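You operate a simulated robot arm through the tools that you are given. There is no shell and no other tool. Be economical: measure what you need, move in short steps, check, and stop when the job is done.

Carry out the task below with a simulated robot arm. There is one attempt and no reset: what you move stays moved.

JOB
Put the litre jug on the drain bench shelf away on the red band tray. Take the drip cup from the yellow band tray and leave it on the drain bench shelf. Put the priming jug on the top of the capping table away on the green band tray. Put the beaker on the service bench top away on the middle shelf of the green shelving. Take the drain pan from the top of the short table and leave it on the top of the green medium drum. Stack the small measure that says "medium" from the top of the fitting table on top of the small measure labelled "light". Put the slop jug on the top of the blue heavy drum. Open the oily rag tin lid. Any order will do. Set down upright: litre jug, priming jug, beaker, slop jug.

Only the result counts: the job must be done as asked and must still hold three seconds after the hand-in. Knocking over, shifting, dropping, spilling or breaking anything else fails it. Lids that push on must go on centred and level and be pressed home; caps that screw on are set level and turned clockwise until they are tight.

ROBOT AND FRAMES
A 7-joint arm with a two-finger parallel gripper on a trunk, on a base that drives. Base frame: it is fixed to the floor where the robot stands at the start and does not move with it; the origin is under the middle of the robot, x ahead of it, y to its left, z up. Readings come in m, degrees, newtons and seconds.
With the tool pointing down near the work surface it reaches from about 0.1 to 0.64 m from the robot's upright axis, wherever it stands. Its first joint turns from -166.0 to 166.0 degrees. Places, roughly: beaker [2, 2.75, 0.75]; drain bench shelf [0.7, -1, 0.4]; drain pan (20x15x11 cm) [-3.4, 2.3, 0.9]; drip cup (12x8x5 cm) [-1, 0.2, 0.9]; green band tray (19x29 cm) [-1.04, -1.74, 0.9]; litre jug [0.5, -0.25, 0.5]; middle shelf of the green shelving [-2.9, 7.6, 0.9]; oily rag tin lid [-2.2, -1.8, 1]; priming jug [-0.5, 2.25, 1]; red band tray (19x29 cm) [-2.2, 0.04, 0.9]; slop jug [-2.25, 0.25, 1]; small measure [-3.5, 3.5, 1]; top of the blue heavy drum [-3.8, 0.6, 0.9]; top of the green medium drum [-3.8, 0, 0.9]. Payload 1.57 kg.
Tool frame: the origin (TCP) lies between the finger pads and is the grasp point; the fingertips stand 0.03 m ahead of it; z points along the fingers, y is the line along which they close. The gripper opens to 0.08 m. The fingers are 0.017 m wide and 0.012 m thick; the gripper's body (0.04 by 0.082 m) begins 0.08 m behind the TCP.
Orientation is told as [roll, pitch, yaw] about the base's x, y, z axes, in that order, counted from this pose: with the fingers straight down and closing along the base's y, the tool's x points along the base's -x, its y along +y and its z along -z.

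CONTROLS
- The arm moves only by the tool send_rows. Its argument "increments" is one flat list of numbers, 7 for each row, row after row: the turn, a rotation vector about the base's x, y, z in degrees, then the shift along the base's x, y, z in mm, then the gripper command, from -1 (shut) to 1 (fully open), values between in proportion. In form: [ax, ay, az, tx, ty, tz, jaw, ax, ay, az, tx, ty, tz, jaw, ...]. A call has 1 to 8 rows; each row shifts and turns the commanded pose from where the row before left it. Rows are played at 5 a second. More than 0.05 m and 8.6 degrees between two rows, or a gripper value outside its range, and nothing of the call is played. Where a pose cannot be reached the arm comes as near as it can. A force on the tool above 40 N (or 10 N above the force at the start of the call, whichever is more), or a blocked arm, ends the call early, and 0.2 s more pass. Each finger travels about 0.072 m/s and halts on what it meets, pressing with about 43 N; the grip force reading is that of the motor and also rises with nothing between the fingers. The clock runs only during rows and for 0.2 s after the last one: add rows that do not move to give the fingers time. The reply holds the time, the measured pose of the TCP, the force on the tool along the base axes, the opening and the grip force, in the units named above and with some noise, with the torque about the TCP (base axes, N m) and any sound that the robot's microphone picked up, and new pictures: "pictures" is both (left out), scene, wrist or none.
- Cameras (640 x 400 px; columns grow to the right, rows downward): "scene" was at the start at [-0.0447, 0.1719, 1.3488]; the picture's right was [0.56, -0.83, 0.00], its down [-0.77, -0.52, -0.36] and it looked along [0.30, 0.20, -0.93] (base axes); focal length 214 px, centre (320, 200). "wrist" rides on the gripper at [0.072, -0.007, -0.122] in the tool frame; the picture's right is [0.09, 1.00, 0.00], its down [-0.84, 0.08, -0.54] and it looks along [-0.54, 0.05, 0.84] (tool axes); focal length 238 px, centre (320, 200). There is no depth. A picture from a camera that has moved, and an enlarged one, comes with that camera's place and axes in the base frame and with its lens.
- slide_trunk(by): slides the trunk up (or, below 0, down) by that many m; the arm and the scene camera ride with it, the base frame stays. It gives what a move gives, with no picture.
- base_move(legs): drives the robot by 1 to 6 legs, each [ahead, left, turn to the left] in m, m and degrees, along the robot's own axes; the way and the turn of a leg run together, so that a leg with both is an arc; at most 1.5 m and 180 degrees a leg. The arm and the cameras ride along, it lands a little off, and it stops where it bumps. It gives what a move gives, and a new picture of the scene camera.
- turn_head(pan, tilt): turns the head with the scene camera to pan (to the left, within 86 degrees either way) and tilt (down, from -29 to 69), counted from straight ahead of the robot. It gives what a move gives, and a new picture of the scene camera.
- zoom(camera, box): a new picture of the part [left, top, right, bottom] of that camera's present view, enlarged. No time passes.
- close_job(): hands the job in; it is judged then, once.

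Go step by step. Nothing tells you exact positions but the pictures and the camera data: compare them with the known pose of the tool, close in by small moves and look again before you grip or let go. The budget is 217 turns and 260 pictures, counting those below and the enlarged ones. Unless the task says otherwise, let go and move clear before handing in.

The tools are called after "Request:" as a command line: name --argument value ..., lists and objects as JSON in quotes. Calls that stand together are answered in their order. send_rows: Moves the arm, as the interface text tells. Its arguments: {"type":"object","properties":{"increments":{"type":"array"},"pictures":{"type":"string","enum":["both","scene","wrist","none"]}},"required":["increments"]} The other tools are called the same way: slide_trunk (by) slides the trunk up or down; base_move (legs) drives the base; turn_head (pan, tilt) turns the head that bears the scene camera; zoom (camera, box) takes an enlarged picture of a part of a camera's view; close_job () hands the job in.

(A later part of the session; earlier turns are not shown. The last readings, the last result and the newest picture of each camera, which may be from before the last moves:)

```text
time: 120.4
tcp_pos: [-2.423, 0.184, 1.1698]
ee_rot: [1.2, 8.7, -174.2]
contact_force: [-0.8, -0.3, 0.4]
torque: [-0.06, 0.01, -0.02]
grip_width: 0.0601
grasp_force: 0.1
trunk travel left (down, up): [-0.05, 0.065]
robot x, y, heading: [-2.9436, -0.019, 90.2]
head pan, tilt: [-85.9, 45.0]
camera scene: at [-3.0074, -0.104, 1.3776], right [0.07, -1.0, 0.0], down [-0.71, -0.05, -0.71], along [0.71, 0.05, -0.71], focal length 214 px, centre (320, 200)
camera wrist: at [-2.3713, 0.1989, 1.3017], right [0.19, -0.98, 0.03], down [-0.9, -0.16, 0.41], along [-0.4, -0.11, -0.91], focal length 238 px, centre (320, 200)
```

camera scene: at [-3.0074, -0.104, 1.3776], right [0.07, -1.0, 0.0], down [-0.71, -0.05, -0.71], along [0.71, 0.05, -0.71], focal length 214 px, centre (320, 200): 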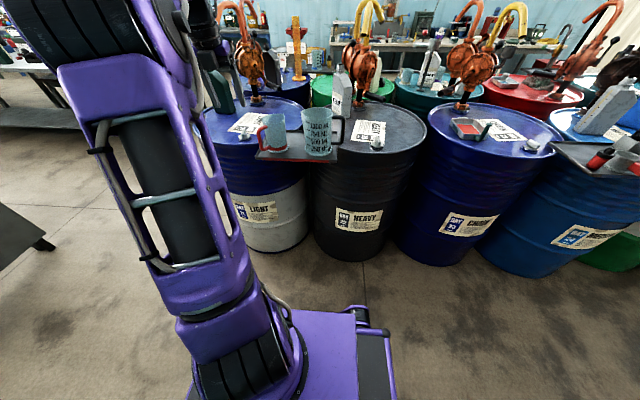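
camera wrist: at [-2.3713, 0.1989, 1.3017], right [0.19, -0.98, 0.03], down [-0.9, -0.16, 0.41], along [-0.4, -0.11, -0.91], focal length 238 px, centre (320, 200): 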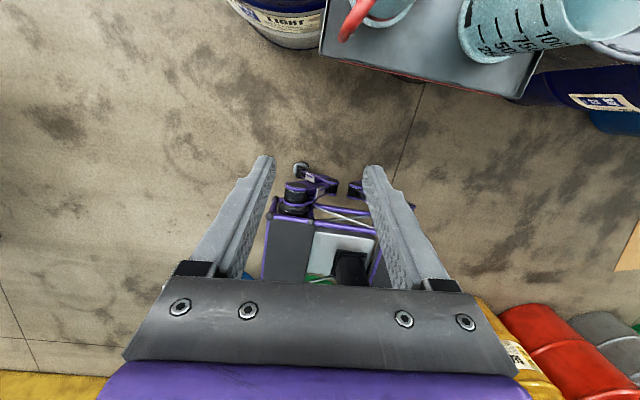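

Tool is nearly down. Level it, square the yaw to 180°, then move the base toward the tray.

Request:
send_rows --increments '[-1.0, 4.3, -2.9, 0, 0, 5, 0.5, -1.0, 4.3, -2.9, 0, 0, 5, 0.5]' --pictures "none"

Request:
base_move --legs '[[0, -0.18, 0]]'

Request:
zoom --camera "wrist" --box '[0, 0, 640, 400]'

```text
time: 121.0
tcp_pos: [-2.4224, 0.1851, 1.1802]
ee_rot: [2.8, 0.0, -180.1]
contact_force: [-0.3, -0.4, 0.1]
torque: [0.0, 0.0, 0.02]
grip_width: 0.06
grasp_force: 0.0
trunk travel left (down, up): [-0.05, 0.065]
robot x, y, heading: [-2.949, -0.0195, 90.0]
head pan, tilt: [-85.9, 45.0]
```

```text
time: 123.3
tcp_pos: [-2.2408, 0.1827, 1.1801]
ee_rot: [2.8, 0.0, 179.8]
contact_force: [-0.7, 0.1, 0.0]
torque: [-0.02, -0.01, 0.0]
grip_width: 0.0599
grasp_force: 0.1
trunk travel left (down, up): [-0.05, 0.065]
robot x, y, heading: [-2.7676, -0.0193, 89.9]
head pan, tilt: [-85.9, 45.0]
camera scene: at [-2.8273, -0.1043, 1.3776], right [0.07, -1.0, 0.0], down [-0.71, -0.05, -0.71], along [0.71, 0.05, -0.71], focal length 214 px, centre (320, 200)
```

scene: 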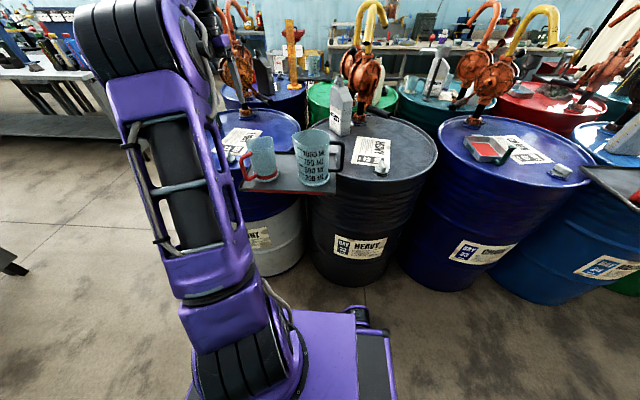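

```text
1.00 times, centred on (320, 200) of wrist (not enlarged: the box is as wide or as high as the picture)
camera zoom: at [-2.1686, 0.1942, 1.3015], right [0.09, -0.99, 0.05], down [-0.84, -0.05, 0.54], along [-0.54, -0.09, -0.84], focal length 238 px, centre (320, 200)
```

zoom: 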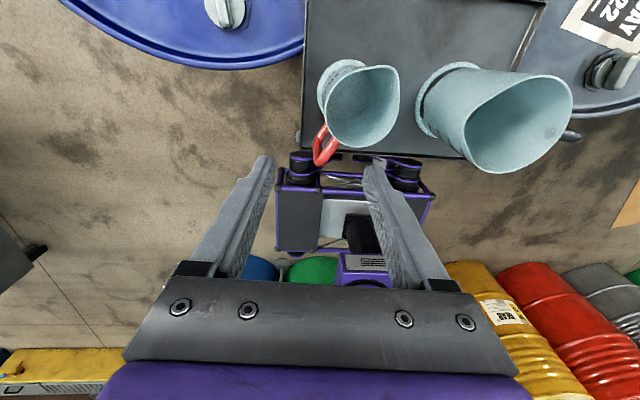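

The slop jug's rim centre is about (−2.22, 0.125) with its north wall at y≈0.169. Level the roll, align over the north wall and come down part way.

Request:
send_rows --increments '[2.8, 0, 0, 15, -7, -10, 0.5, 0, 0, 0, 16, -7, -10, 0.5, 0, 0, 0, 0, 0, -30, 0.5, 0, 0, 0, 0, 0, -20, 0.5]' --pictures "wrist"

Request:
zoom --camera "scene" --box '[180, 100, 340, 200]'

```text
time: 124.3
tcp_pos: [-2.2074, 0.1681, 1.1103]
ee_rot: [0.0, 0.2, 179.8]
contact_force: [0.8, -0.2, 0.1]
torque: [0.01, 0.02, 0.0]
grip_width: 0.0601
grasp_force: 0.1
trunk travel left (down, up): [-0.05, 0.065]
robot x, y, heading: [-2.7673, -0.0236, 89.7]
head pan, tilt: [-85.9, 45.0]
camera wrist: at [-2.1342, 0.1747, 1.2318], right [0.09, -1.0, 0.0], down [-0.84, -0.07, 0.54], along [-0.54, -0.05, -0.84], focal length 238 px, centre (320, 200)
```

wrist: 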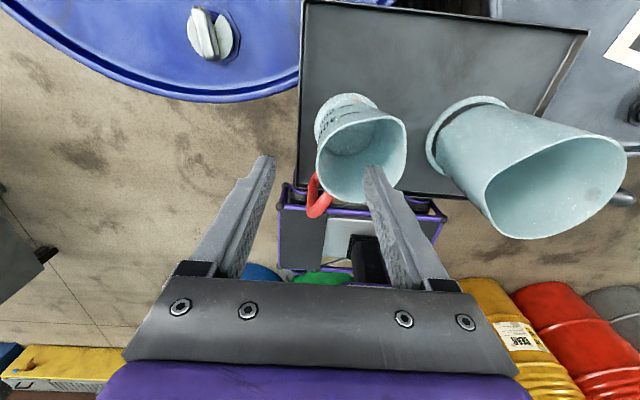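

```text
4.00 times, centred on (260, 150) of scene
camera zoom: at [-2.8273, -0.1043, 1.3777], right [0.07, -1.0, 0.0], down [-0.71, -0.05, -0.71], along [0.71, 0.05, -0.71], focal length 858 px, centre (560, 400)
```

zoom: 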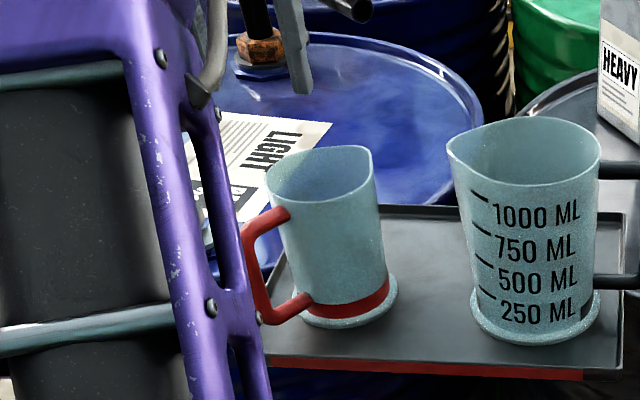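

Aligned on the wall. Descend to z≈1.01.

Request:
send_rows --increments '[0, 0, 0, -3, 0, -25, 0.5, 0, 0, 0, -2, 0, -25, 0.5, 0, 0, 0, 0, 0, -25, 0.5, 0, 0, 0, 0, 0, -25, 0.5]' --pictures "wrist"

Request:
zoom --camera "scene" --box '[180, 100, 340, 200]'

```text
time: 125.2
tcp_pos: [-2.2131, 0.1697, 1.0515]
ee_rot: [-0.3, 1.5, 179.7]
contact_force: [-5.8, -1.3, 16.9]
torque: [-0.61, 0.29, -0.2]
grip_width: 0.0608
grasp_force: 0.1
trunk travel left (down, up): [-0.05, 0.065]
robot x, y, heading: [-2.7651, -0.0236, 89.7]
head pan, tilt: [-85.9, 45.0]
stopped in row 4: the force on the tool passed its limit at 56 N (the readings are from after the stop); the commanded pose is now the measured one
camera wrist: at [-2.1428, 0.1761, 1.1761], right [0.09, -1.0, 0.0], down [-0.85, -0.08, 0.52], along [-0.52, -0.04, -0.85], focal length 238 px, centre (320, 200)
```

wrist: 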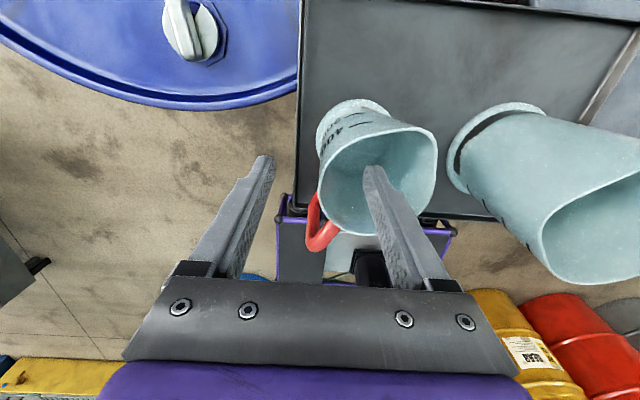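

```text
4.00 times, centred on (260, 150) of scene
camera zoom: at [-2.829, -0.1046, 1.3778], right [0.07, -1.0, 0.0], down [-0.7, -0.05, -0.71], along [0.71, 0.05, -0.71], focal length 858 px, centre (560, 400)
```

zoom: 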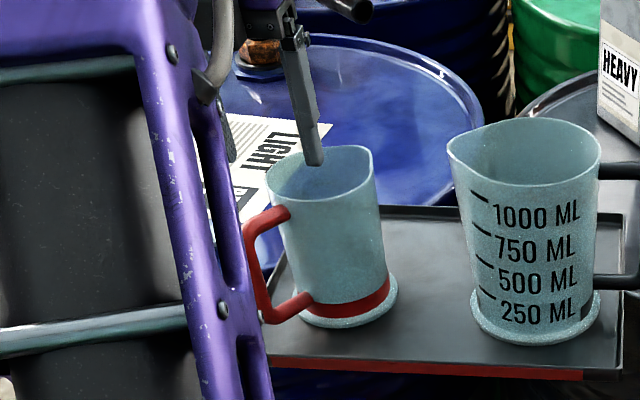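

The inner finger met something at about rim height. I'll lift clear and inspect the jug's inside.

Request:
send_rows --increments '[0, 0, 0, 0, 0, 20, 0.5, 0, 0, 0, 0, 0, 20, 0.5, 0, 0, 0, 0, 0, 20, 0.5]' --pictures "none"

Request:
zoom --camera "wrist" --box '[280, 60, 480, 220]'

Request:
zoom --camera "scene" --box '[220, 120, 320, 190]'

```text
time: 126.0
tcp_pos: [-2.2109, 0.1708, 1.1069]
ee_rot: [-0.2, 1.2, 179.8]
contact_force: [0.6, -0.5, -0.8]
torque: [-0.01, 0.0, 0.01]
grip_width: 0.0596
grasp_force: 0.1
trunk travel left (down, up): [-0.05, 0.065]
robot x, y, heading: [-2.7661, -0.0217, 89.7]
head pan, tilt: [-85.9, 45.0]
```

```text
2.50 times, centred on (380, 140) of wrist
camera zoom: at [-2.1404, 0.1761, 1.2306], right [0.09, -1.0, 0.0], down [-0.85, -0.07, 0.53], along [-0.52, -0.04, -0.85], focal length 596 px, centre (170, 350)
```

zoom: 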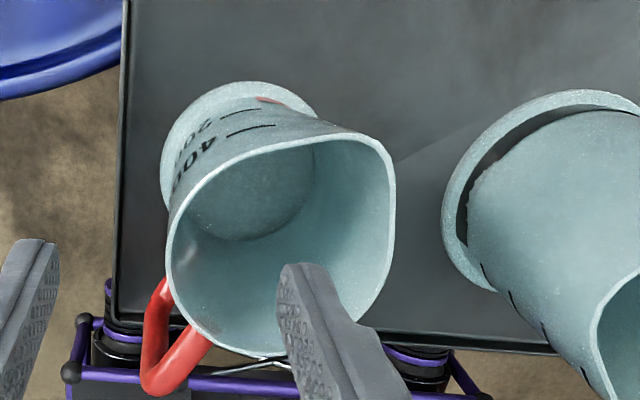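

```text
5.71 times, centred on (270, 155) of scene
camera zoom: at [-2.8272, -0.1042, 1.3776], right [0.07, -1.0, 0.0], down [-0.71, -0.05, -0.71], along [0.71, 0.05, -0.71], focal length 1226 px, centre (606, 457)
```

zoom: 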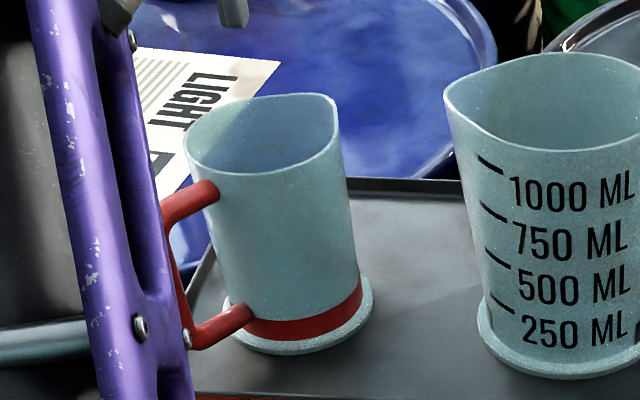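

The jug's interior seems blocked to the fingers (a filled collision shape), but the jug hasn't moved. New plan: fingers straight down, straddling the vertical handle bar at about (−2.299, 0.167), closing across the handle plane (yaw −25°).

Request:
send_rows --increments '[0, 0, -8.3, -29, -1, 5, 0.2, 0, 0, -8.3, -29, -1, 0, 0.2, 0, 0, -8.4, -29, -1, 0, 0.2, 0, 0, 0, 0, 0, 0, 0.2]' --pictures "wrist"

Request:
zoom --camera "wrist" --box '[220, 40, 460, 190]'

Request:
zoom --camera "scene" --box '[180, 100, 340, 200]'

```text
time: 127.0
tcp_pos: [-2.2997, 0.1662, 1.1101]
ee_rot: [-0.2, 1.1, 154.6]
contact_force: [0.1, -0.1, 0.3]
torque: [0.01, 0.01, 0.02]
grip_width: 0.048
grasp_force: 0.0
trunk travel left (down, up): [-0.05, 0.065]
robot x, y, heading: [-2.7663, -0.0218, 89.6]
head pan, tilt: [-85.9, 45.0]
camera wrist: at [-2.2337, 0.1428, 1.2348], right [-0.34, -0.94, 0.0], down [-0.8, 0.29, 0.52], along [-0.49, 0.18, -0.85], focal length 238 px, centre (320, 200)
```

wrist: 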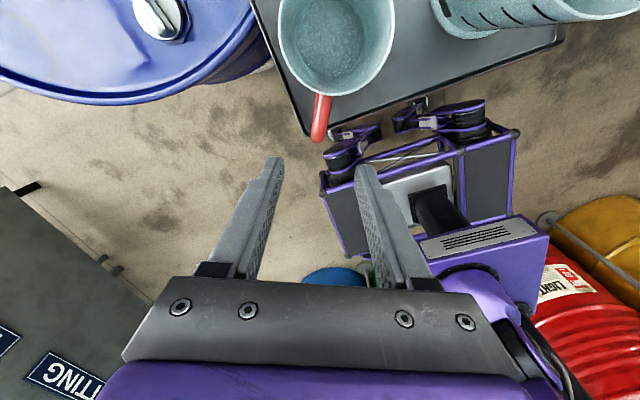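

```text
2.67 times, centred on (340, 115) of wrist
camera zoom: at [-2.2337, 0.1428, 1.2348], right [-0.34, -0.94, 0.0], down [-0.8, 0.29, 0.52], along [-0.49, 0.18, -0.85], focal length 636 px, centre (267, 427)
```

zoom: 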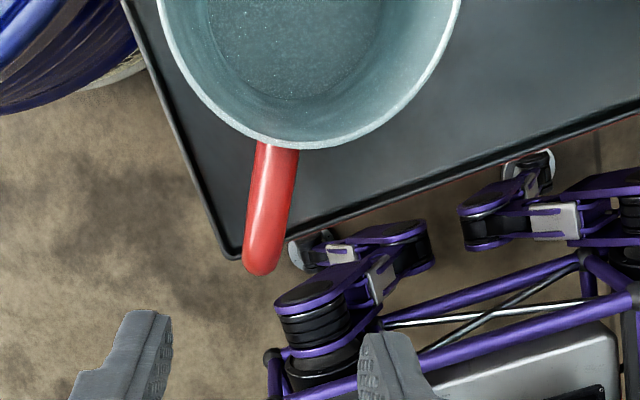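

```text
4.00 times, centred on (260, 150) of scene
camera zoom: at [-2.8273, -0.1043, 1.3776], right [0.07, -1.0, 0.0], down [-0.71, -0.05, -0.71], along [0.71, 0.05, -0.71], focal length 858 px, centre (560, 400)
```

zoom: 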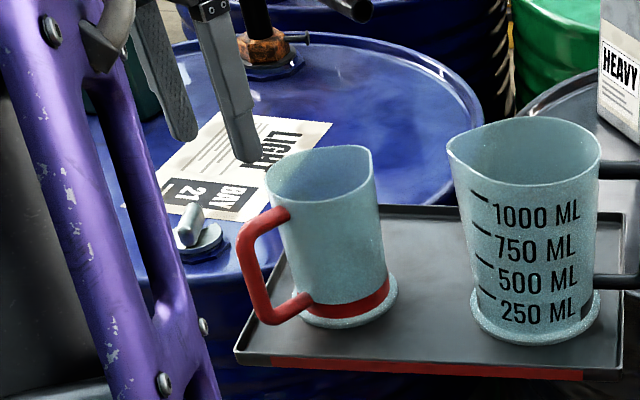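

Handle is edge-on and centred between the fingers. Descend over the bar.

Request:
send_rows --increments '[0, 0, 0, 0, 0, -25, 0.2, 0, 0, 0, 0, 1, -25, 0.2, 0, 0, 0, 0, 0, -25, 0.2, 0, 0, 0, 0, 0, -25, 0.2, 0, 0, 0, 0, 0, -22, 0.2]' --pictures "wrist"

Request:
zoom --camera "scene" --box '[180, 100, 340, 200]'

```text
time: 128.2
tcp_pos: [-2.2975, 0.1667, 0.9892]
ee_rot: [-0.2, 1.2, 154.7]
contact_force: [0.2, 0.0, 0.2]
torque: [0.01, 0.0, 0.0]
grip_width: 0.0479
grasp_force: 0.0
trunk travel left (down, up): [-0.05, 0.065]
robot x, y, heading: [-2.7663, -0.0194, 89.9]
head pan, tilt: [-85.9, 45.0]
camera wrist: at [-2.2319, 0.1434, 1.1134], right [-0.34, -0.94, 0.0], down [-0.8, 0.29, 0.52], along [-0.49, 0.18, -0.85], focal length 238 px, centre (320, 200)
```

wrist: 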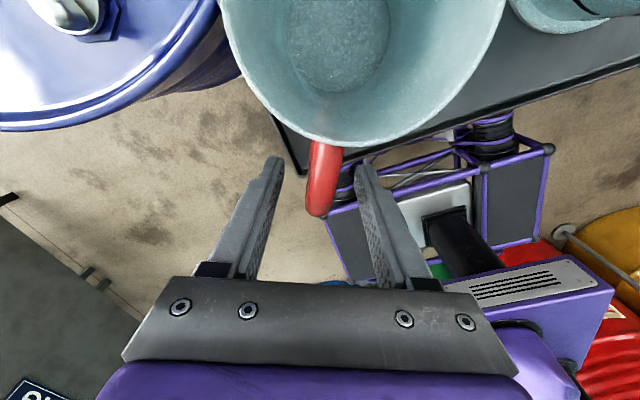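

```text
4.00 times, centred on (260, 150) of scene
camera zoom: at [-2.8273, -0.1043, 1.3777], right [0.07, -1.0, 0.0], down [-0.71, -0.05, -0.71], along [0.71, 0.05, -0.71], focal length 858 px, centre (560, 400)
```

zoom: 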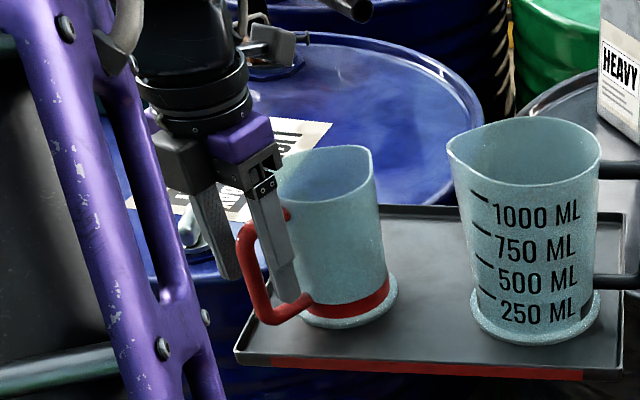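

The bar sits between the pads. Close and lift slightly.

Request:
send_rows --increments '[0, 0, 0, 0, 0, 0, -1, 0, 0, 0, 0, 0, 0, -1, 0, 0, 0, 0, 0, 0, -1, 0, 0, 0, 0, 0, 0, -1]' --pictures "none"

Request:
send_rows --increments '[0, 0, 0, 0, 0, 10, -1, 0, 0, 0, 0, 0, 10, -1, 0, 0, 0, 0, 0, 10, -1]' --pictures "wrist"

Request:
zoom --camera "scene" --box '[180, 100, 340, 200]'

```text
time: 129.2
tcp_pos: [-2.2973, 0.1669, 0.9886]
ee_rot: [-0.2, 1.1, 154.7]
contact_force: [0.0, -0.3, -0.7]
torque: [-0.01, 0.08, -0.05]
grip_width: 0.0136
grasp_force: 30.5
trunk travel left (down, up): [-0.05, 0.065]
robot x, y, heading: [-2.7665, -0.0224, 89.7]
head pan, tilt: [-85.9, 45.0]
```

```text
time: 130.0
tcp_pos: [-2.2982, 0.1658, 1.0195]
ee_rot: [-0.2, 1.2, 154.6]
contact_force: [0.5, -0.2, -2.0]
torque: [0.05, 0.16, -0.01]
grip_width: 0.0136
grasp_force: 30.7
trunk travel left (down, up): [-0.05, 0.065]
robot x, y, heading: [-2.7681, -0.0246, 89.7]
head pan, tilt: [-85.9, 45.0]
camera wrist: at [-2.2317, 0.1427, 1.1441], right [-0.34, -0.94, 0.0], down [-0.8, 0.29, 0.52], along [-0.49, 0.18, -0.85], focal length 238 px, centre (320, 200)
```

wrist: 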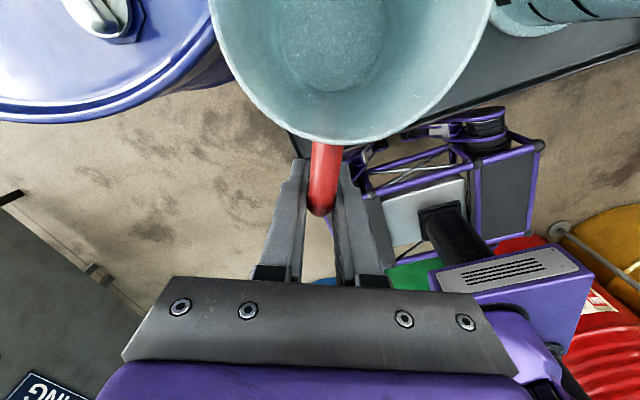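

```text
4.00 times, centred on (260, 150) of scene
camera zoom: at [-2.8271, -0.1042, 1.3776], right [0.07, -1.0, 0.0], down [-0.71, -0.05, -0.71], along [0.71, 0.05, -0.71], focal length 858 px, centre (560, 400)
```

zoom: 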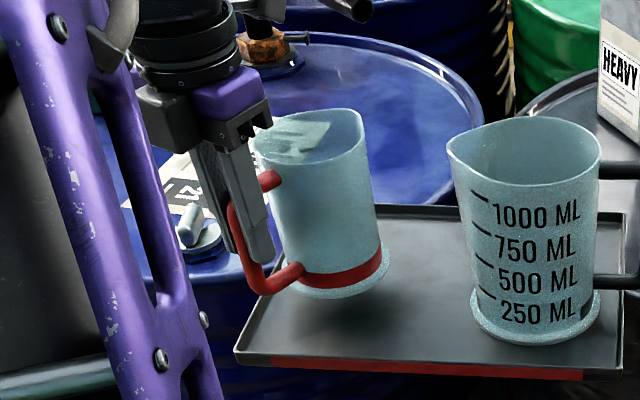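

Held securely. Raise it, leave the tray, go north to open floor, and turn around so the arm faces the west drums.

Request:
send_rows --increments '[0, 0, 0, 0, 0, 35, -1, 0, 0, 0, 0, 0, 35, -1, 0, 0, 0, -10, 0, 35, -1, 0, 0, 0, -10, 0, 35, -1, 0, 0, 0, -10, 0, 30, -1]' --pictures "none"

Request:
base_move --legs '[[0, 0.2, 0], [1.12, 0, 0], [0, 0, 90], [0, 0, 90]]'

Request:
turn_head --pan -80 --tilt 35

```text
time: 131.2
tcp_pos: [-2.3292, 0.1685, 1.1879]
ee_rot: [-0.1, 1.2, 154.8]
contact_force: [0.0, 0.2, -1.2]
torque: [0.07, 0.13, 0.04]
grip_width: 0.0139
grasp_force: 30.0
trunk travel left (down, up): [-0.05, 0.065]
robot x, y, heading: [-2.767, -0.0203, 89.7]
head pan, tilt: [-85.9, 45.0]
```

```text
time: 146.9
tcp_pos: [-3.4021, 0.9204, 1.1886]
ee_rot: [-0.2, 1.1, -24.4]
contact_force: [-0.5, 1.2, -1.2]
torque: [-0.06, -0.09, 0.02]
grip_width: 0.0135
grasp_force: 30.1
trunk travel left (down, up): [-0.05, 0.065]
robot x, y, heading: [-2.9684, 1.1158, -89.2]
head pan, tilt: [-85.9, 45.0]
camera scene: at [-2.9107, 1.2018, 1.3776], right [-0.08, 1.0, 0.0], down [0.7, 0.06, -0.71], along [-0.7, -0.06, -0.71], focal length 214 px, centre (320, 200)
```

scene: 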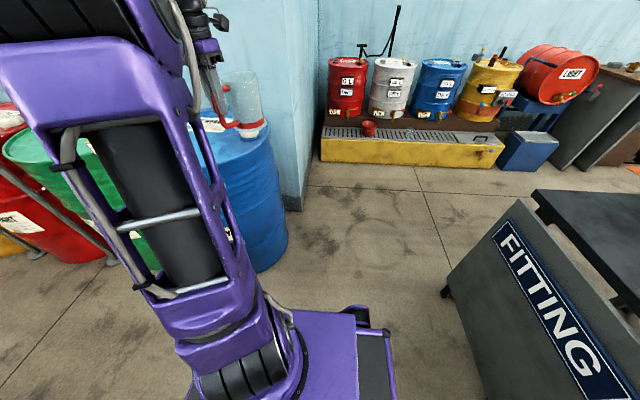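

```text
time: 147.6
tcp_pos: [-3.4033, 0.921, 1.189]
ee_rot: [-0.2, 1.1, -24.4]
contact_force: [0.5, -0.3, -1.3]
torque: [-0.06, -0.14, 0.02]
grip_width: 0.0135
grasp_force: 30.1
trunk travel left (down, up): [-0.05, 0.065]
robot x, y, heading: [-2.966, 1.1151, -89.2]
head pan, tilt: [-80.0, 35.0]
camera scene: at [-2.9162, 1.1922, 1.3924], right [-0.18, 0.98, 0.0], down [0.56, 0.11, -0.82], along [-0.8, -0.15, -0.57], focal length 214 px, centre (320, 200)
```

scene: 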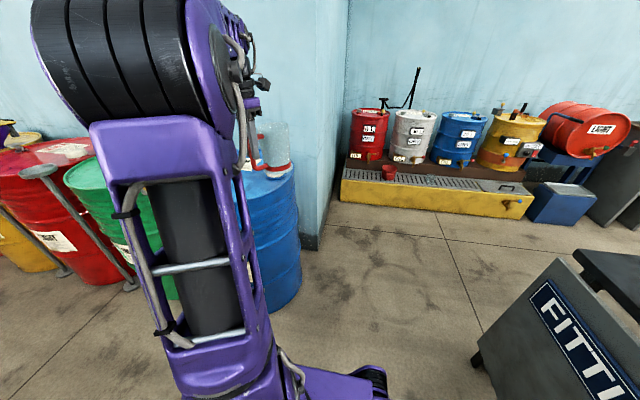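

Drive to beside the blue heavy drum.

Request:
base_move --legs '[[0.35, -0.1, -0.8]]'

Request:
send_rows --increments '[0, 0, 0, -25, 0, 0, -1, 0, 0, 0, -25, 0, 0, -1, 0, 0, 0, -25, 0, 0, -1, 0, 0, 0, -20, 0, 0, -1]' --pictures "both"

```text
time: 149.9
tcp_pos: [-3.5016, 0.5798, 1.1895]
ee_rot: [-0.2, 1.2, -24.9]
contact_force: [-0.2, 0.1, -2.1]
torque: [-0.1, -0.08, 0.01]
grip_width: 0.0133
grasp_force: 30.1
trunk travel left (down, up): [-0.05, 0.065]
robot x, y, heading: [-3.0635, 0.772, -90.0]
head pan, tilt: [-80.0, 35.0]
camera scene: at [-3.0125, 0.8477, 1.3925], right [-0.18, 0.98, 0.0], down [0.56, 0.1, -0.82], along [-0.81, -0.14, -0.57], focal length 214 px, centre (320, 200)
```

scene: 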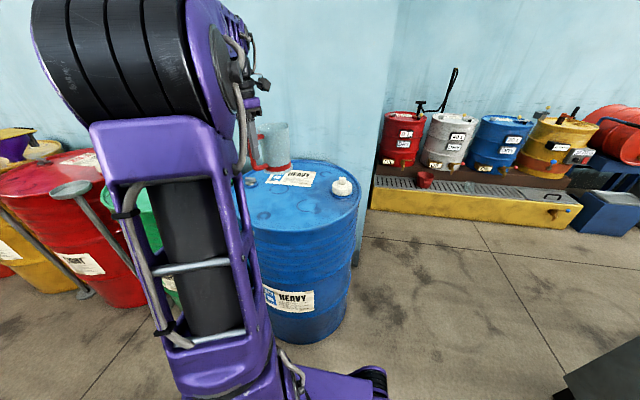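

```text
time: 150.9
tcp_pos: [-3.598, 0.5803, 1.1881]
ee_rot: [-0.2, 1.1, -24.8]
contact_force: [-0.1, -0.8, -1.2]
torque: [-0.04, -0.11, -0.05]
grip_width: 0.0135
grasp_force: 30.3
trunk travel left (down, up): [-0.05, 0.065]
robot x, y, heading: [-3.0638, 0.7701, -89.7]
head pan, tilt: [-80.0, 35.0]
camera scene: at [-3.0124, 0.8477, 1.3925], right [-0.18, 0.98, 0.0], down [0.56, 0.1, -0.82], along [-0.81, -0.14, -0.57], focal length 214 px, centre (320, 200)
camera wrist: at [-3.6626, 0.6036, 1.3124], right [0.33, 0.94, 0.0], down [0.8, -0.28, 0.53], along [0.49, -0.18, -0.85], focal length 238 px, centre (320, 200)
```

scene: 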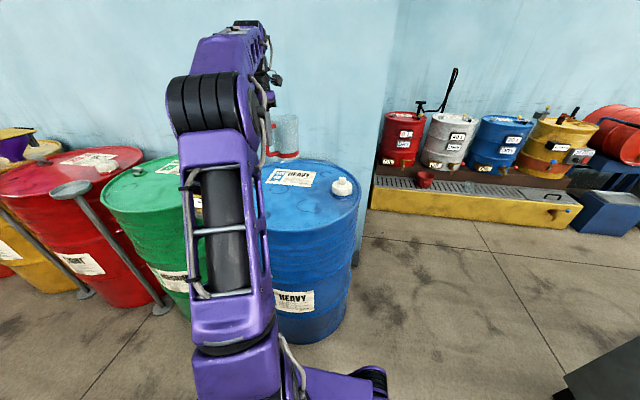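
wrist: 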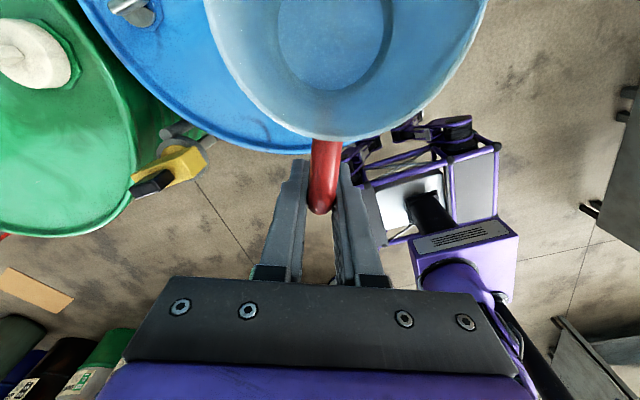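

The jug centre would be ~(−3.69, 0.61), well inside the drum top. Lower.

Request:
send_rows --increments '[0, 0, 0, -10, 0, -30, -1, 0, 0, 0, -10, 0, -30, -1, 0, 0, 0, 0, 0, -30, -1, 0, 0, 0, 0, 0, -30, -1, 0, 0, 0, 0, 0, -30, -1, 0, 0, 0, 0, 0, -15, -1]' --pictures "both"

Request:
zoom --camera "scene" --box '[230, 120, 390, 220]'

```text
time: 152.3
tcp_pos: [-3.6162, 0.5807, 1.0229]
ee_rot: [-0.2, 1.3, -24.9]
contact_force: [0.3, -0.3, -1.2]
torque: [-0.05, -0.1, -0.04]
grip_width: 0.0132
grasp_force: 29.9
trunk travel left (down, up): [-0.05, 0.065]
robot x, y, heading: [-3.0624, 0.7712, -89.9]
head pan, tilt: [-80.0, 35.0]
camera scene: at [-3.0125, 0.8477, 1.3925], right [-0.18, 0.98, 0.0], down [0.56, 0.1, -0.82], along [-0.81, -0.14, -0.57], focal length 214 px, centre (320, 200)
camera wrist: at [-3.6803, 0.6048, 1.1472], right [0.34, 0.94, 0.0], down [0.8, -0.28, 0.52], along [0.49, -0.18, -0.85], focal length 238 px, centre (320, 200)
```

scene: 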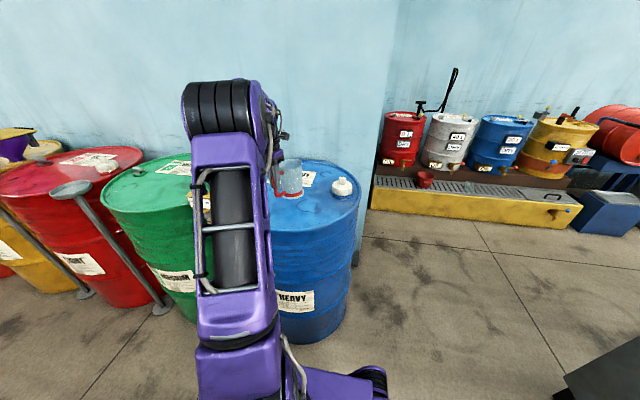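
wrist: 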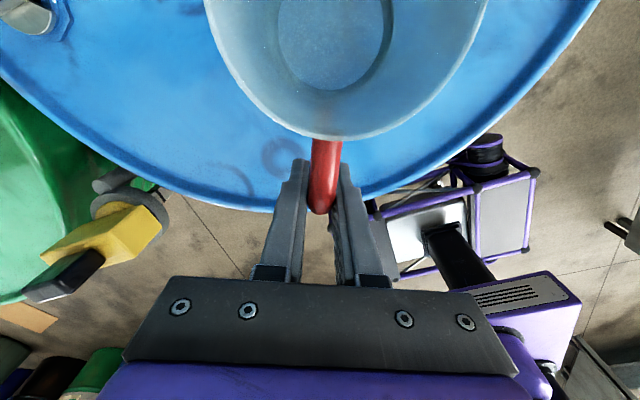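

```text
4.00 times, centred on (310, 170) of scene
camera zoom: at [-3.0125, 0.8477, 1.3925], right [-0.18, 0.98, 0.0], down [0.56, 0.1, -0.82], along [-0.81, -0.14, -0.57], focal length 858 px, centre (360, 320)
```

zoom: 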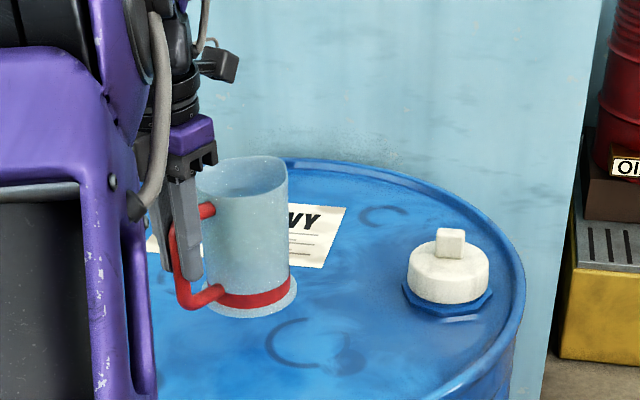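

Request:
send_rows --increments '[0, 0, 0, 0, 0, -8, -1, 0, 0, 0, 0, 0, -7, -1, 0, 0, 0, 0, 0, 0, -1]' --pictures "none"

Request:
send_rows --increments '[0, 0, 0, 0, 0, -5, -1, 0, 0, 0, 0, 0, -4, -1, 0, 0, 0, 0, 0, 0, -1]' --pictures "none"

Request:
send_rows --increments '[0, 0, 0, 0, 0, -4, -1, 0, 0, 0, 0, 0, 0, -1]' --pictures "none"

```text
time: 153.1
tcp_pos: [-3.6163, 0.5808, 1.0072]
ee_rot: [-0.1, 1.1, -24.9]
contact_force: [-0.7, -0.6, -1.4]
torque: [-0.06, -0.12, 0.02]
grip_width: 0.0139
grasp_force: 30.4
trunk travel left (down, up): [-0.05, 0.065]
robot x, y, heading: [-3.0632, 0.7758, -89.9]
head pan, tilt: [-80.0, 35.0]
```

```text
time: 153.9
tcp_pos: [-3.6162, 0.5806, 0.9999]
ee_rot: [-0.2, 1.2, -24.8]
contact_force: [0.6, -0.6, -0.9]
torque: [-0.06, -0.13, 0.0]
grip_width: 0.0135
grasp_force: 30.3
trunk travel left (down, up): [-0.05, 0.065]
robot x, y, heading: [-3.0658, 0.7671, -89.8]
head pan, tilt: [-80.0, 35.0]
```

```text
time: 154.5
tcp_pos: [-3.6155, 0.5809, 0.9976]
ee_rot: [-0.2, 1.0, -24.9]
contact_force: [0.7, -0.5, -1.8]
torque: [-0.05, -0.1, -0.01]
grip_width: 0.0136
grasp_force: 30.3
trunk travel left (down, up): [-0.05, 0.065]
robot x, y, heading: [-3.0645, 0.7696, -90.0]
head pan, tilt: [-80.0, 35.0]
```

Request:
send_rows --increments '[0, 0, 0, 0, 0, -4, -1, 0, 0, 0, 0, 0, -3, -1, 0, 0, 0, 0, 0, 0, -1]' --pictures "none"

Request:
send_rows --increments '[0, 0, 0, 0, 0, -4, -1, 0, 0, 0, 0, 0, 0, -1]' --pictures "none"

Request:
zoom --camera "scene" --box '[240, 130, 360, 220]'

```text
time: 155.3
tcp_pos: [-3.6165, 0.579, 0.9892]
ee_rot: [-0.1, 1.1, -24.9]
contact_force: [0.1, 0.6, -2.1]
torque: [-0.05, -0.13, -0.03]
grip_width: 0.0134
grasp_force: 29.7
trunk travel left (down, up): [-0.05, 0.065]
robot x, y, heading: [-3.0649, 0.7718, -90.2]
head pan, tilt: [-80.0, 35.0]
```

```text
time: 155.9
tcp_pos: [-3.6167, 0.5797, 0.987]
ee_rot: [-0.3, 1.1, -24.9]
contact_force: [0.4, -0.4, -0.9]
torque: [-0.05, -0.12, -0.01]
grip_width: 0.0134
grasp_force: 29.8
trunk travel left (down, up): [-0.05, 0.065]
robot x, y, heading: [-3.0656, 0.7698, -90.1]
head pan, tilt: [-80.0, 35.0]
```

```text
4.44 times, centred on (300, 175) of scene
camera zoom: at [-3.0125, 0.8477, 1.3925], right [-0.18, 0.98, 0.0], down [0.56, 0.1, -0.82], along [-0.81, -0.14, -0.57], focal length 953 px, centre (409, 311)
```

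zoom: 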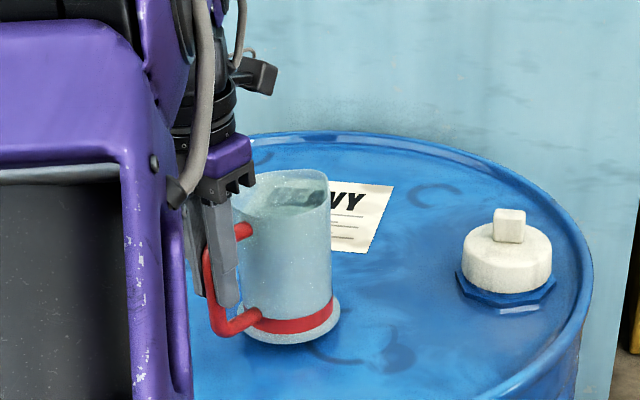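

Request:
send_rows --increments '[0, 0, 0, 0, 0, -4, -1, 0, 0, 0, 0, 0, -3, -1, 0, 0, 0, 0, 0, 0, -1]' --pictures "none"

Request:
send_rows --increments '[0, 0, 0, 0, 0, -4, -1, 0, 0, 0, 0, 0, 0, -1]' --pictures "none"

Request:
send_rows --increments '[0, 0, 0, 0, 0, -4, -1, 0, 0, 0, 0, 0, 0, -1]' --pictures "none"

```text
time: 156.7
tcp_pos: [-3.6157, 0.5795, 0.9792]
ee_rot: [-0.2, 1.1, -25.0]
contact_force: [0.1, 0.3, -1.0]
torque: [-0.03, -0.14, -0.01]
grip_width: 0.0136
grasp_force: 30.3
trunk travel left (down, up): [-0.05, 0.065]
robot x, y, heading: [-3.0629, 0.7701, -89.9]
head pan, tilt: [-80.0, 35.0]
```

```text
time: 157.3
tcp_pos: [-3.6162, 0.5806, 0.9739]
ee_rot: [-0.2, 1.1, -25.0]
contact_force: [-0.1, 0.0, -1.6]
torque: [-0.05, -0.11, 0.02]
grip_width: 0.0137
grasp_force: 30.6
trunk travel left (down, up): [-0.05, 0.065]
robot x, y, heading: [-3.0635, 0.7738, -89.9]
head pan, tilt: [-80.0, 35.0]
```

```text
time: 157.9
tcp_pos: [-3.6169, 0.5792, 0.9707]
ee_rot: [-0.3, 1.3, -24.7]
contact_force: [0.0, -1.2, 9.8]
torque: [0.64, 0.72, 0.01]
grip_width: 0.0136
grasp_force: 30.2
trunk travel left (down, up): [-0.05, 0.065]
robot x, y, heading: [-3.0642, 0.775, -89.8]
head pan, tilt: [-80.0, 35.0]
```

Contact at TCP z≈0.972. Back off 2 mm and release, then rise.

Request:
send_rows --increments '[0, 0, 0, 0, 0, 2, -1, 0, 0, 0, 0, 0, 0, -0.6, 0, 0, 0, 0, 0, 0, -0.2, 0, 0, 0, 0, 0, 0, 0.2]' --pictures "none"

Request:
send_rows --increments '[0, 0, 0, 0, 0, 15, 0.2, 0, 0, 0, 0, 0, 30, 0.2, 0, 0, 0, 0, 0, 40, 0.2, 0, 0, 0, 0, 0, 40, 0.2, 0, 0, 0, 15, 0, 40, 0.2]' --pictures "none"

Request:
zoom --camera "scene" --box '[240, 130, 360, 220]'

```text
time: 158.9
tcp_pos: [-3.6151, 0.5798, 0.9712]
ee_rot: [-0.3, 1.1, -24.9]
contact_force: [-0.5, 0.1, -0.1]
torque: [0.03, -0.02, 0.03]
grip_width: 0.0481
grasp_force: 0.1
trunk travel left (down, up): [-0.05, 0.065]
robot x, y, heading: [-3.0606, 0.7681, -89.9]
head pan, tilt: [-80.0, 35.0]
```

```text
time: 160.1
tcp_pos: [-3.6012, 0.5809, 1.1367]
ee_rot: [-0.1, 1.1, -24.9]
contact_force: [0.1, -0.6, 1.0]
torque: [0.04, -0.03, 0.02]
grip_width: 0.0481
grasp_force: 0.0
trunk travel left (down, up): [-0.05, 0.065]
robot x, y, heading: [-3.0671, 0.7701, -90.0]
head pan, tilt: [-80.0, 35.0]
```

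```text
4.44 times, centred on (300, 175) of scene
camera zoom: at [-3.0126, 0.8477, 1.3924], right [-0.18, 0.98, 0.0], down [0.56, 0.1, -0.82], along [-0.81, -0.14, -0.57], focal length 953 px, centre (409, 311)
```

zoom: 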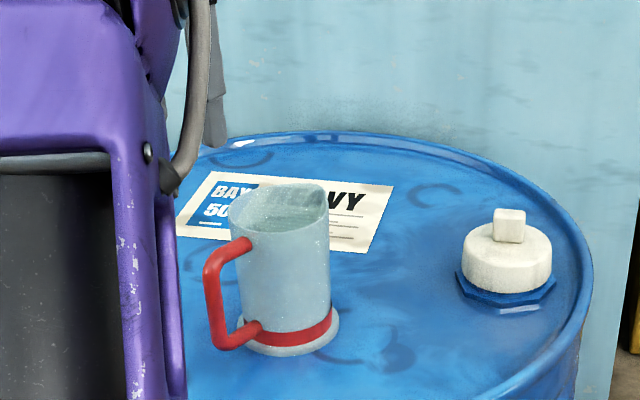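

Slop jug stands on the blue heavy drum. Next, the drain pan on the short table: move to open floor and face west so the arm points north to the tables.

Request:
send_rows --increments '[0, 0, 3, 35, 0, 0, 0.5, 0, 0, 5, 35, 0, 0, 0.5, 0, 0, 5, 30, 0, 0, 0.5, 0, 0, 6, 0, 0, 0, 0.5, 0, 0, 6, 0, 0, 0, 0.5]' --pictures "none"

Request:
base_move --legs '[[-0.45, 0.1, 0], [0, 0, -90]]'

Request:
turn_head --pan -50 --tilt 25

```text
time: 161.3
tcp_pos: [-3.5004, 0.5798, 1.1366]
ee_rot: [-0.1, 1.1, 0.4]
contact_force: [0.5, 0.4, -0.3]
torque: [-0.03, 0.04, -0.05]
grip_width: 0.0604
grasp_force: 0.1
trunk travel left (down, up): [-0.05, 0.065]
robot x, y, heading: [-3.0634, 0.7702, -90.1]
head pan, tilt: [-80.0, 35.0]
```

```text
time: 168.1
tcp_pos: [-3.1532, 1.6665, 1.1361]
ee_rot: [-0.3, 1.2, -90.4]
contact_force: [0.4, 0.5, 0.0]
torque: [0.0, -0.01, -0.01]
grip_width: 0.06
grasp_force: 0.1
trunk travel left (down, up): [-0.05, 0.065]
robot x, y, heading: [-2.9598, 1.2285, 179.7]
head pan, tilt: [-80.0, 35.0]
camera scene: at [-2.8916, 1.1746, 1.3925], right [0.99, 0.17, 0.0], down [0.1, -0.57, -0.82], along [-0.14, 0.81, -0.57], focal length 214 px, centre (320, 200)
```

scene: 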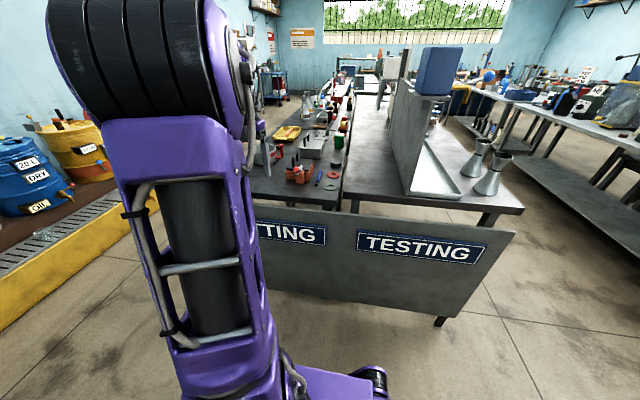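

```text
time: 169.0
tcp_pos: [-3.1535, 1.6665, 1.1375]
ee_rot: [-0.2, 1.1, -90.5]
contact_force: [0.1, -0.2, 0.4]
torque: [0.01, -0.02, 0.0]
grip_width: 0.0599
grasp_force: 0.0
trunk travel left (down, up): [-0.05, 0.065]
robot x, y, heading: [-2.9634, 1.2286, 179.7]
head pan, tilt: [-50.0, 25.0]
camera scene: at [-2.9356, 1.1589, 1.4082], right [0.77, 0.64, 0.0], down [0.27, -0.33, -0.91], along [-0.58, 0.7, -0.42], focal length 214 px, centre (320, 200)
```

scene: 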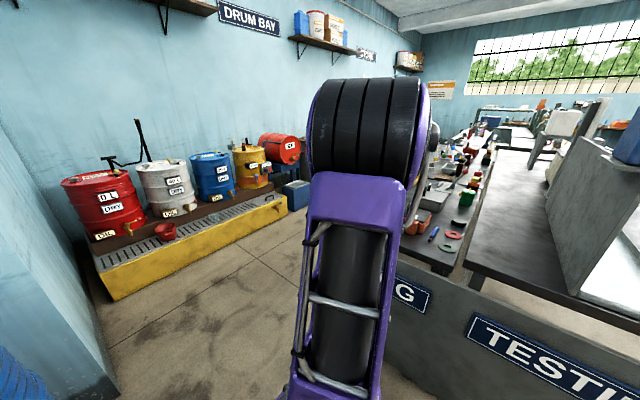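

The fitting/testing tables form an island; a wide aisle runs along its west side. I'll drive around to the west side with heading north so the arm faces the table.

Request:
base_move --legs '[[1.05, 0, 0], [0, 0, -90]]'

Request:
turn_head --pan -30 --tilt 30

```text
time: 175.7
tcp_pos: [-4.057, 1.7001, 1.1365]
ee_rot: [-0.1, 1.3, -105.7]
contact_force: [0.4, -0.4, 0.7]
torque: [0.02, 0.02, 0.0]
grip_width: 0.0599
grasp_force: 0.1
trunk travel left (down, up): [-0.05, 0.065]
robot x, y, heading: [-3.9909, 1.2294, 164.3]
head pan, tilt: [-50.0, 25.0]
stopped in leg 2: the robot was blocked; the commanded pose is now the measured one
camera scene: at [-3.9812, 1.1531, 1.4082], right [0.91, 0.41, 0.0], down [0.17, -0.39, -0.91], along [-0.37, 0.83, -0.42], focal length 214 px, centre (320, 200)
```

scene: 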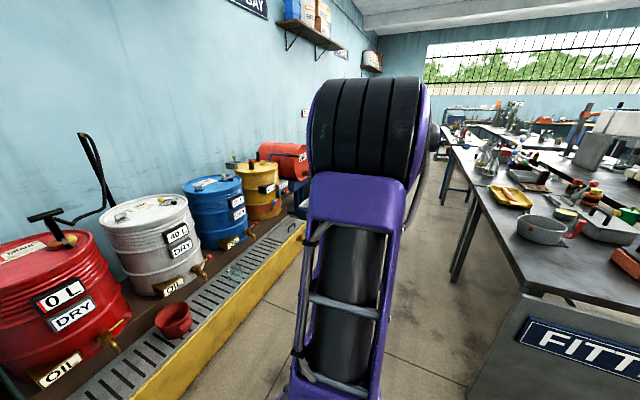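

```text
time: 176.5
tcp_pos: [-4.0565, 1.7015, 1.1372]
ee_rot: [-0.2, 1.3, -105.7]
contact_force: [-0.5, 0.2, -0.9]
torque: [0.01, 0.02, 0.0]
grip_width: 0.0601
grasp_force: 0.1
trunk travel left (down, up): [-0.05, 0.065]
robot x, y, heading: [-3.9894, 1.2282, 164.1]
head pan, tilt: [-30.0, 30.0]
camera scene: at [-4.0064, 1.1339, 1.4003], right [0.72, 0.7, 0.0], down [0.35, -0.36, -0.87], along [-0.6, 0.62, -0.5], focal length 214 px, centre (320, 200)
```

scene: 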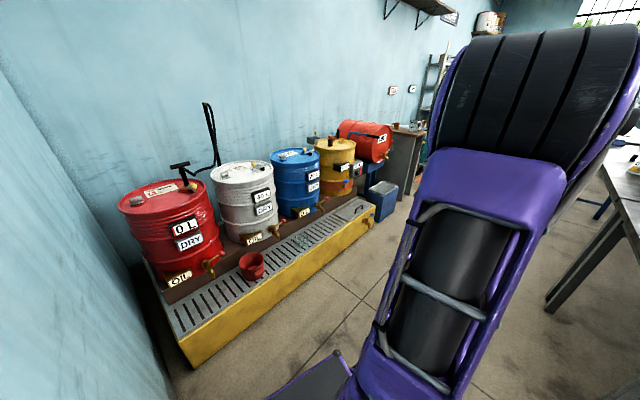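

The base's rear corner bumped near the wall/blue drum while turning. I'll move north first, then finish the turn.

Request:
base_move --legs '[[0, -0.3, 0], [0, 0, -74]]'

Request:
turn_head --pan -20 --tilt 35

```text
time: 183.4
tcp_pos: [-3.4634, 1.7012, 1.1361]
ee_rot: [-0.2, 1.2, 178.2]
contact_force: [-0.2, -0.2, 0.2]
torque: [-0.01, -0.02, -0.01]
grip_width: 0.06
grasp_force: 0.1
trunk travel left (down, up): [-0.05, 0.065]
robot x, y, heading: [-3.9085, 1.5266, 88.1]
head pan, tilt: [-30.0, 30.0]
camera scene: at [-4.0031, 1.5157, 1.4003], right [0.85, -0.53, 0.0], down [-0.26, -0.42, -0.87], along [0.46, 0.74, -0.5], focal length 214 px, centre (320, 200)
```

scene: 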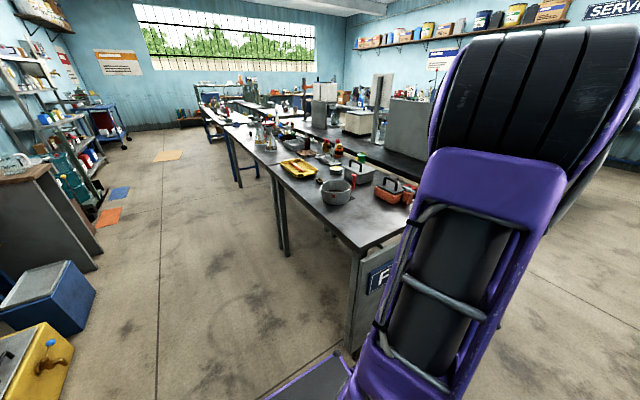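

```text
time: 184.1
tcp_pos: [-3.4642, 1.701, 1.137]
ee_rot: [-0.2, 1.2, 178.1]
contact_force: [0.1, 0.5, 0.4]
torque: [-0.01, -0.03, -0.03]
grip_width: 0.06
grasp_force: 0.0
trunk travel left (down, up): [-0.05, 0.065]
robot x, y, heading: [-3.9044, 1.5206, 88.1]
head pan, tilt: [-20.0, 35.0]
camera scene: at [-4.018, 1.5206, 1.3925], right [0.93, -0.37, 0.0], down [-0.21, -0.53, -0.82], along [0.31, 0.76, -0.57], focal length 214 px, centre (320, 200)
```

scene: 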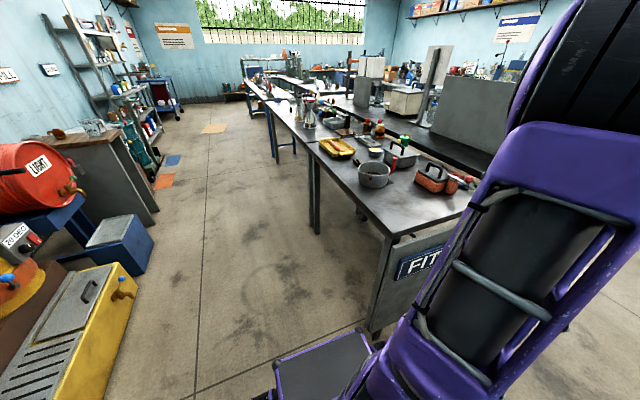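

Request:
zoom --camera "scene" --box '[240, 80, 520, 255]'

```text
2.29 times, centred on (380, 168) of scene
camera zoom: at [-4.018, 1.5206, 1.3925], right [0.93, -0.37, 0.0], down [-0.21, -0.53, -0.82], along [0.31, 0.76, -0.57], focal length 490 px, centre (183, 274)
```

zoom: 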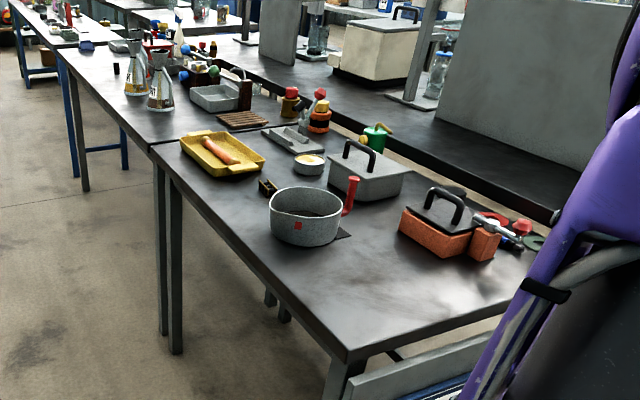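

Request:
zoom --camera "scene" --box '[310, 130, 480, 200]'

```text
3.76 times, centred on (395, 165) of scene
camera zoom: at [-4.018, 1.5206, 1.3925], right [0.93, -0.37, 0.0], down [-0.21, -0.53, -0.82], along [0.31, 0.76, -0.57], focal length 807 px, centre (38, 332)
```

zoom: 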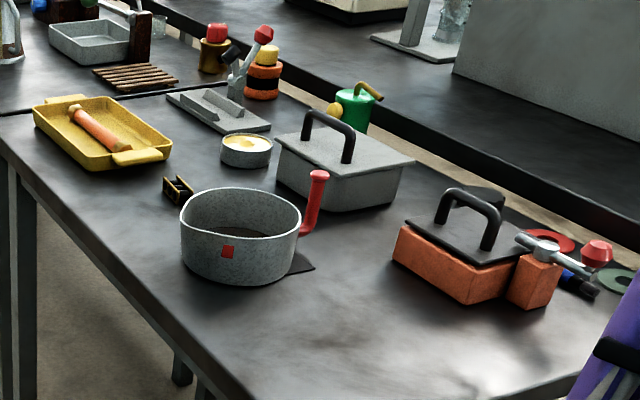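

The round pan with the red handle (15 cm wide, centre ≈(−3.43, 2.27)) matches the drain pan; its handle post points east. Drive north beside it.

Request:
base_move --legs '[[0.56, 0, 1.9]]'

Request:
send_rows --increments '[0, 0, 0, 25, 0, 0, 0.5, 0, 0, 0, 25, 0, 0, 0.5]' --pictures "wrist"

```text
time: 187.3
tcp_pos: [-3.461, 2.2747, 1.1381]
ee_rot: [-0.2, 1.2, -179.9]
contact_force: [0.7, -0.5, 0.0]
torque: [0.0, 0.02, 0.02]
grip_width: 0.0601
grasp_force: 0.1
trunk travel left (down, up): [-0.05, 0.065]
robot x, y, heading: [-3.9006, 2.0835, 90.2]
head pan, tilt: [-20.0, 35.0]
camera scene: at [-4.009, 2.076, 1.3925], right [0.94, -0.34, 0.0], down [-0.2, -0.54, -0.82], along [0.28, 0.77, -0.57], focal length 214 px, centre (320, 200)
```

scene: 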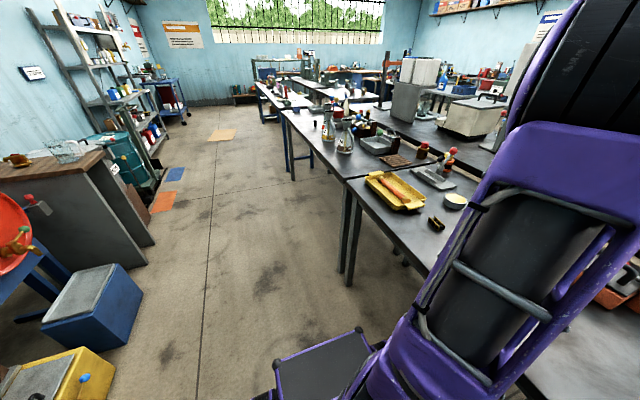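

```text
time: 187.9
tcp_pos: [-3.4115, 2.2763, 1.1371]
ee_rot: [-0.2, 1.1, -179.9]
contact_force: [-0.4, -0.2, -0.4]
torque: [0.05, -0.01, 0.01]
grip_width: 0.0602
grasp_force: 0.0
trunk travel left (down, up): [-0.05, 0.065]
robot x, y, heading: [-3.8965, 2.0829, 90.3]
head pan, tilt: [-20.0, 35.0]
camera wrist: at [-3.3417, 2.2831, 1.2607], right [0.09, -1.0, 0.0], down [-0.85, -0.08, 0.52], along [-0.52, -0.05, -0.85], focal length 238 px, centre (320, 200)
```

wrist: 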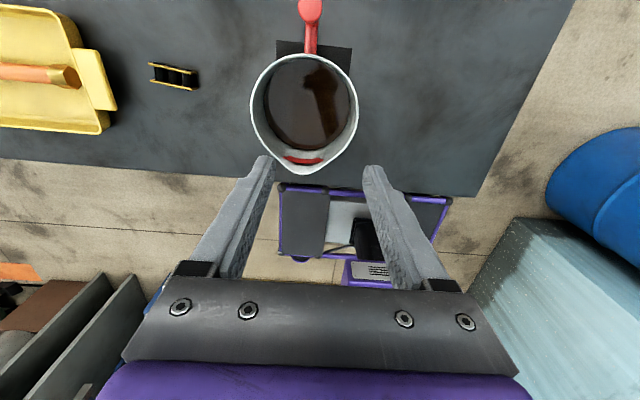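

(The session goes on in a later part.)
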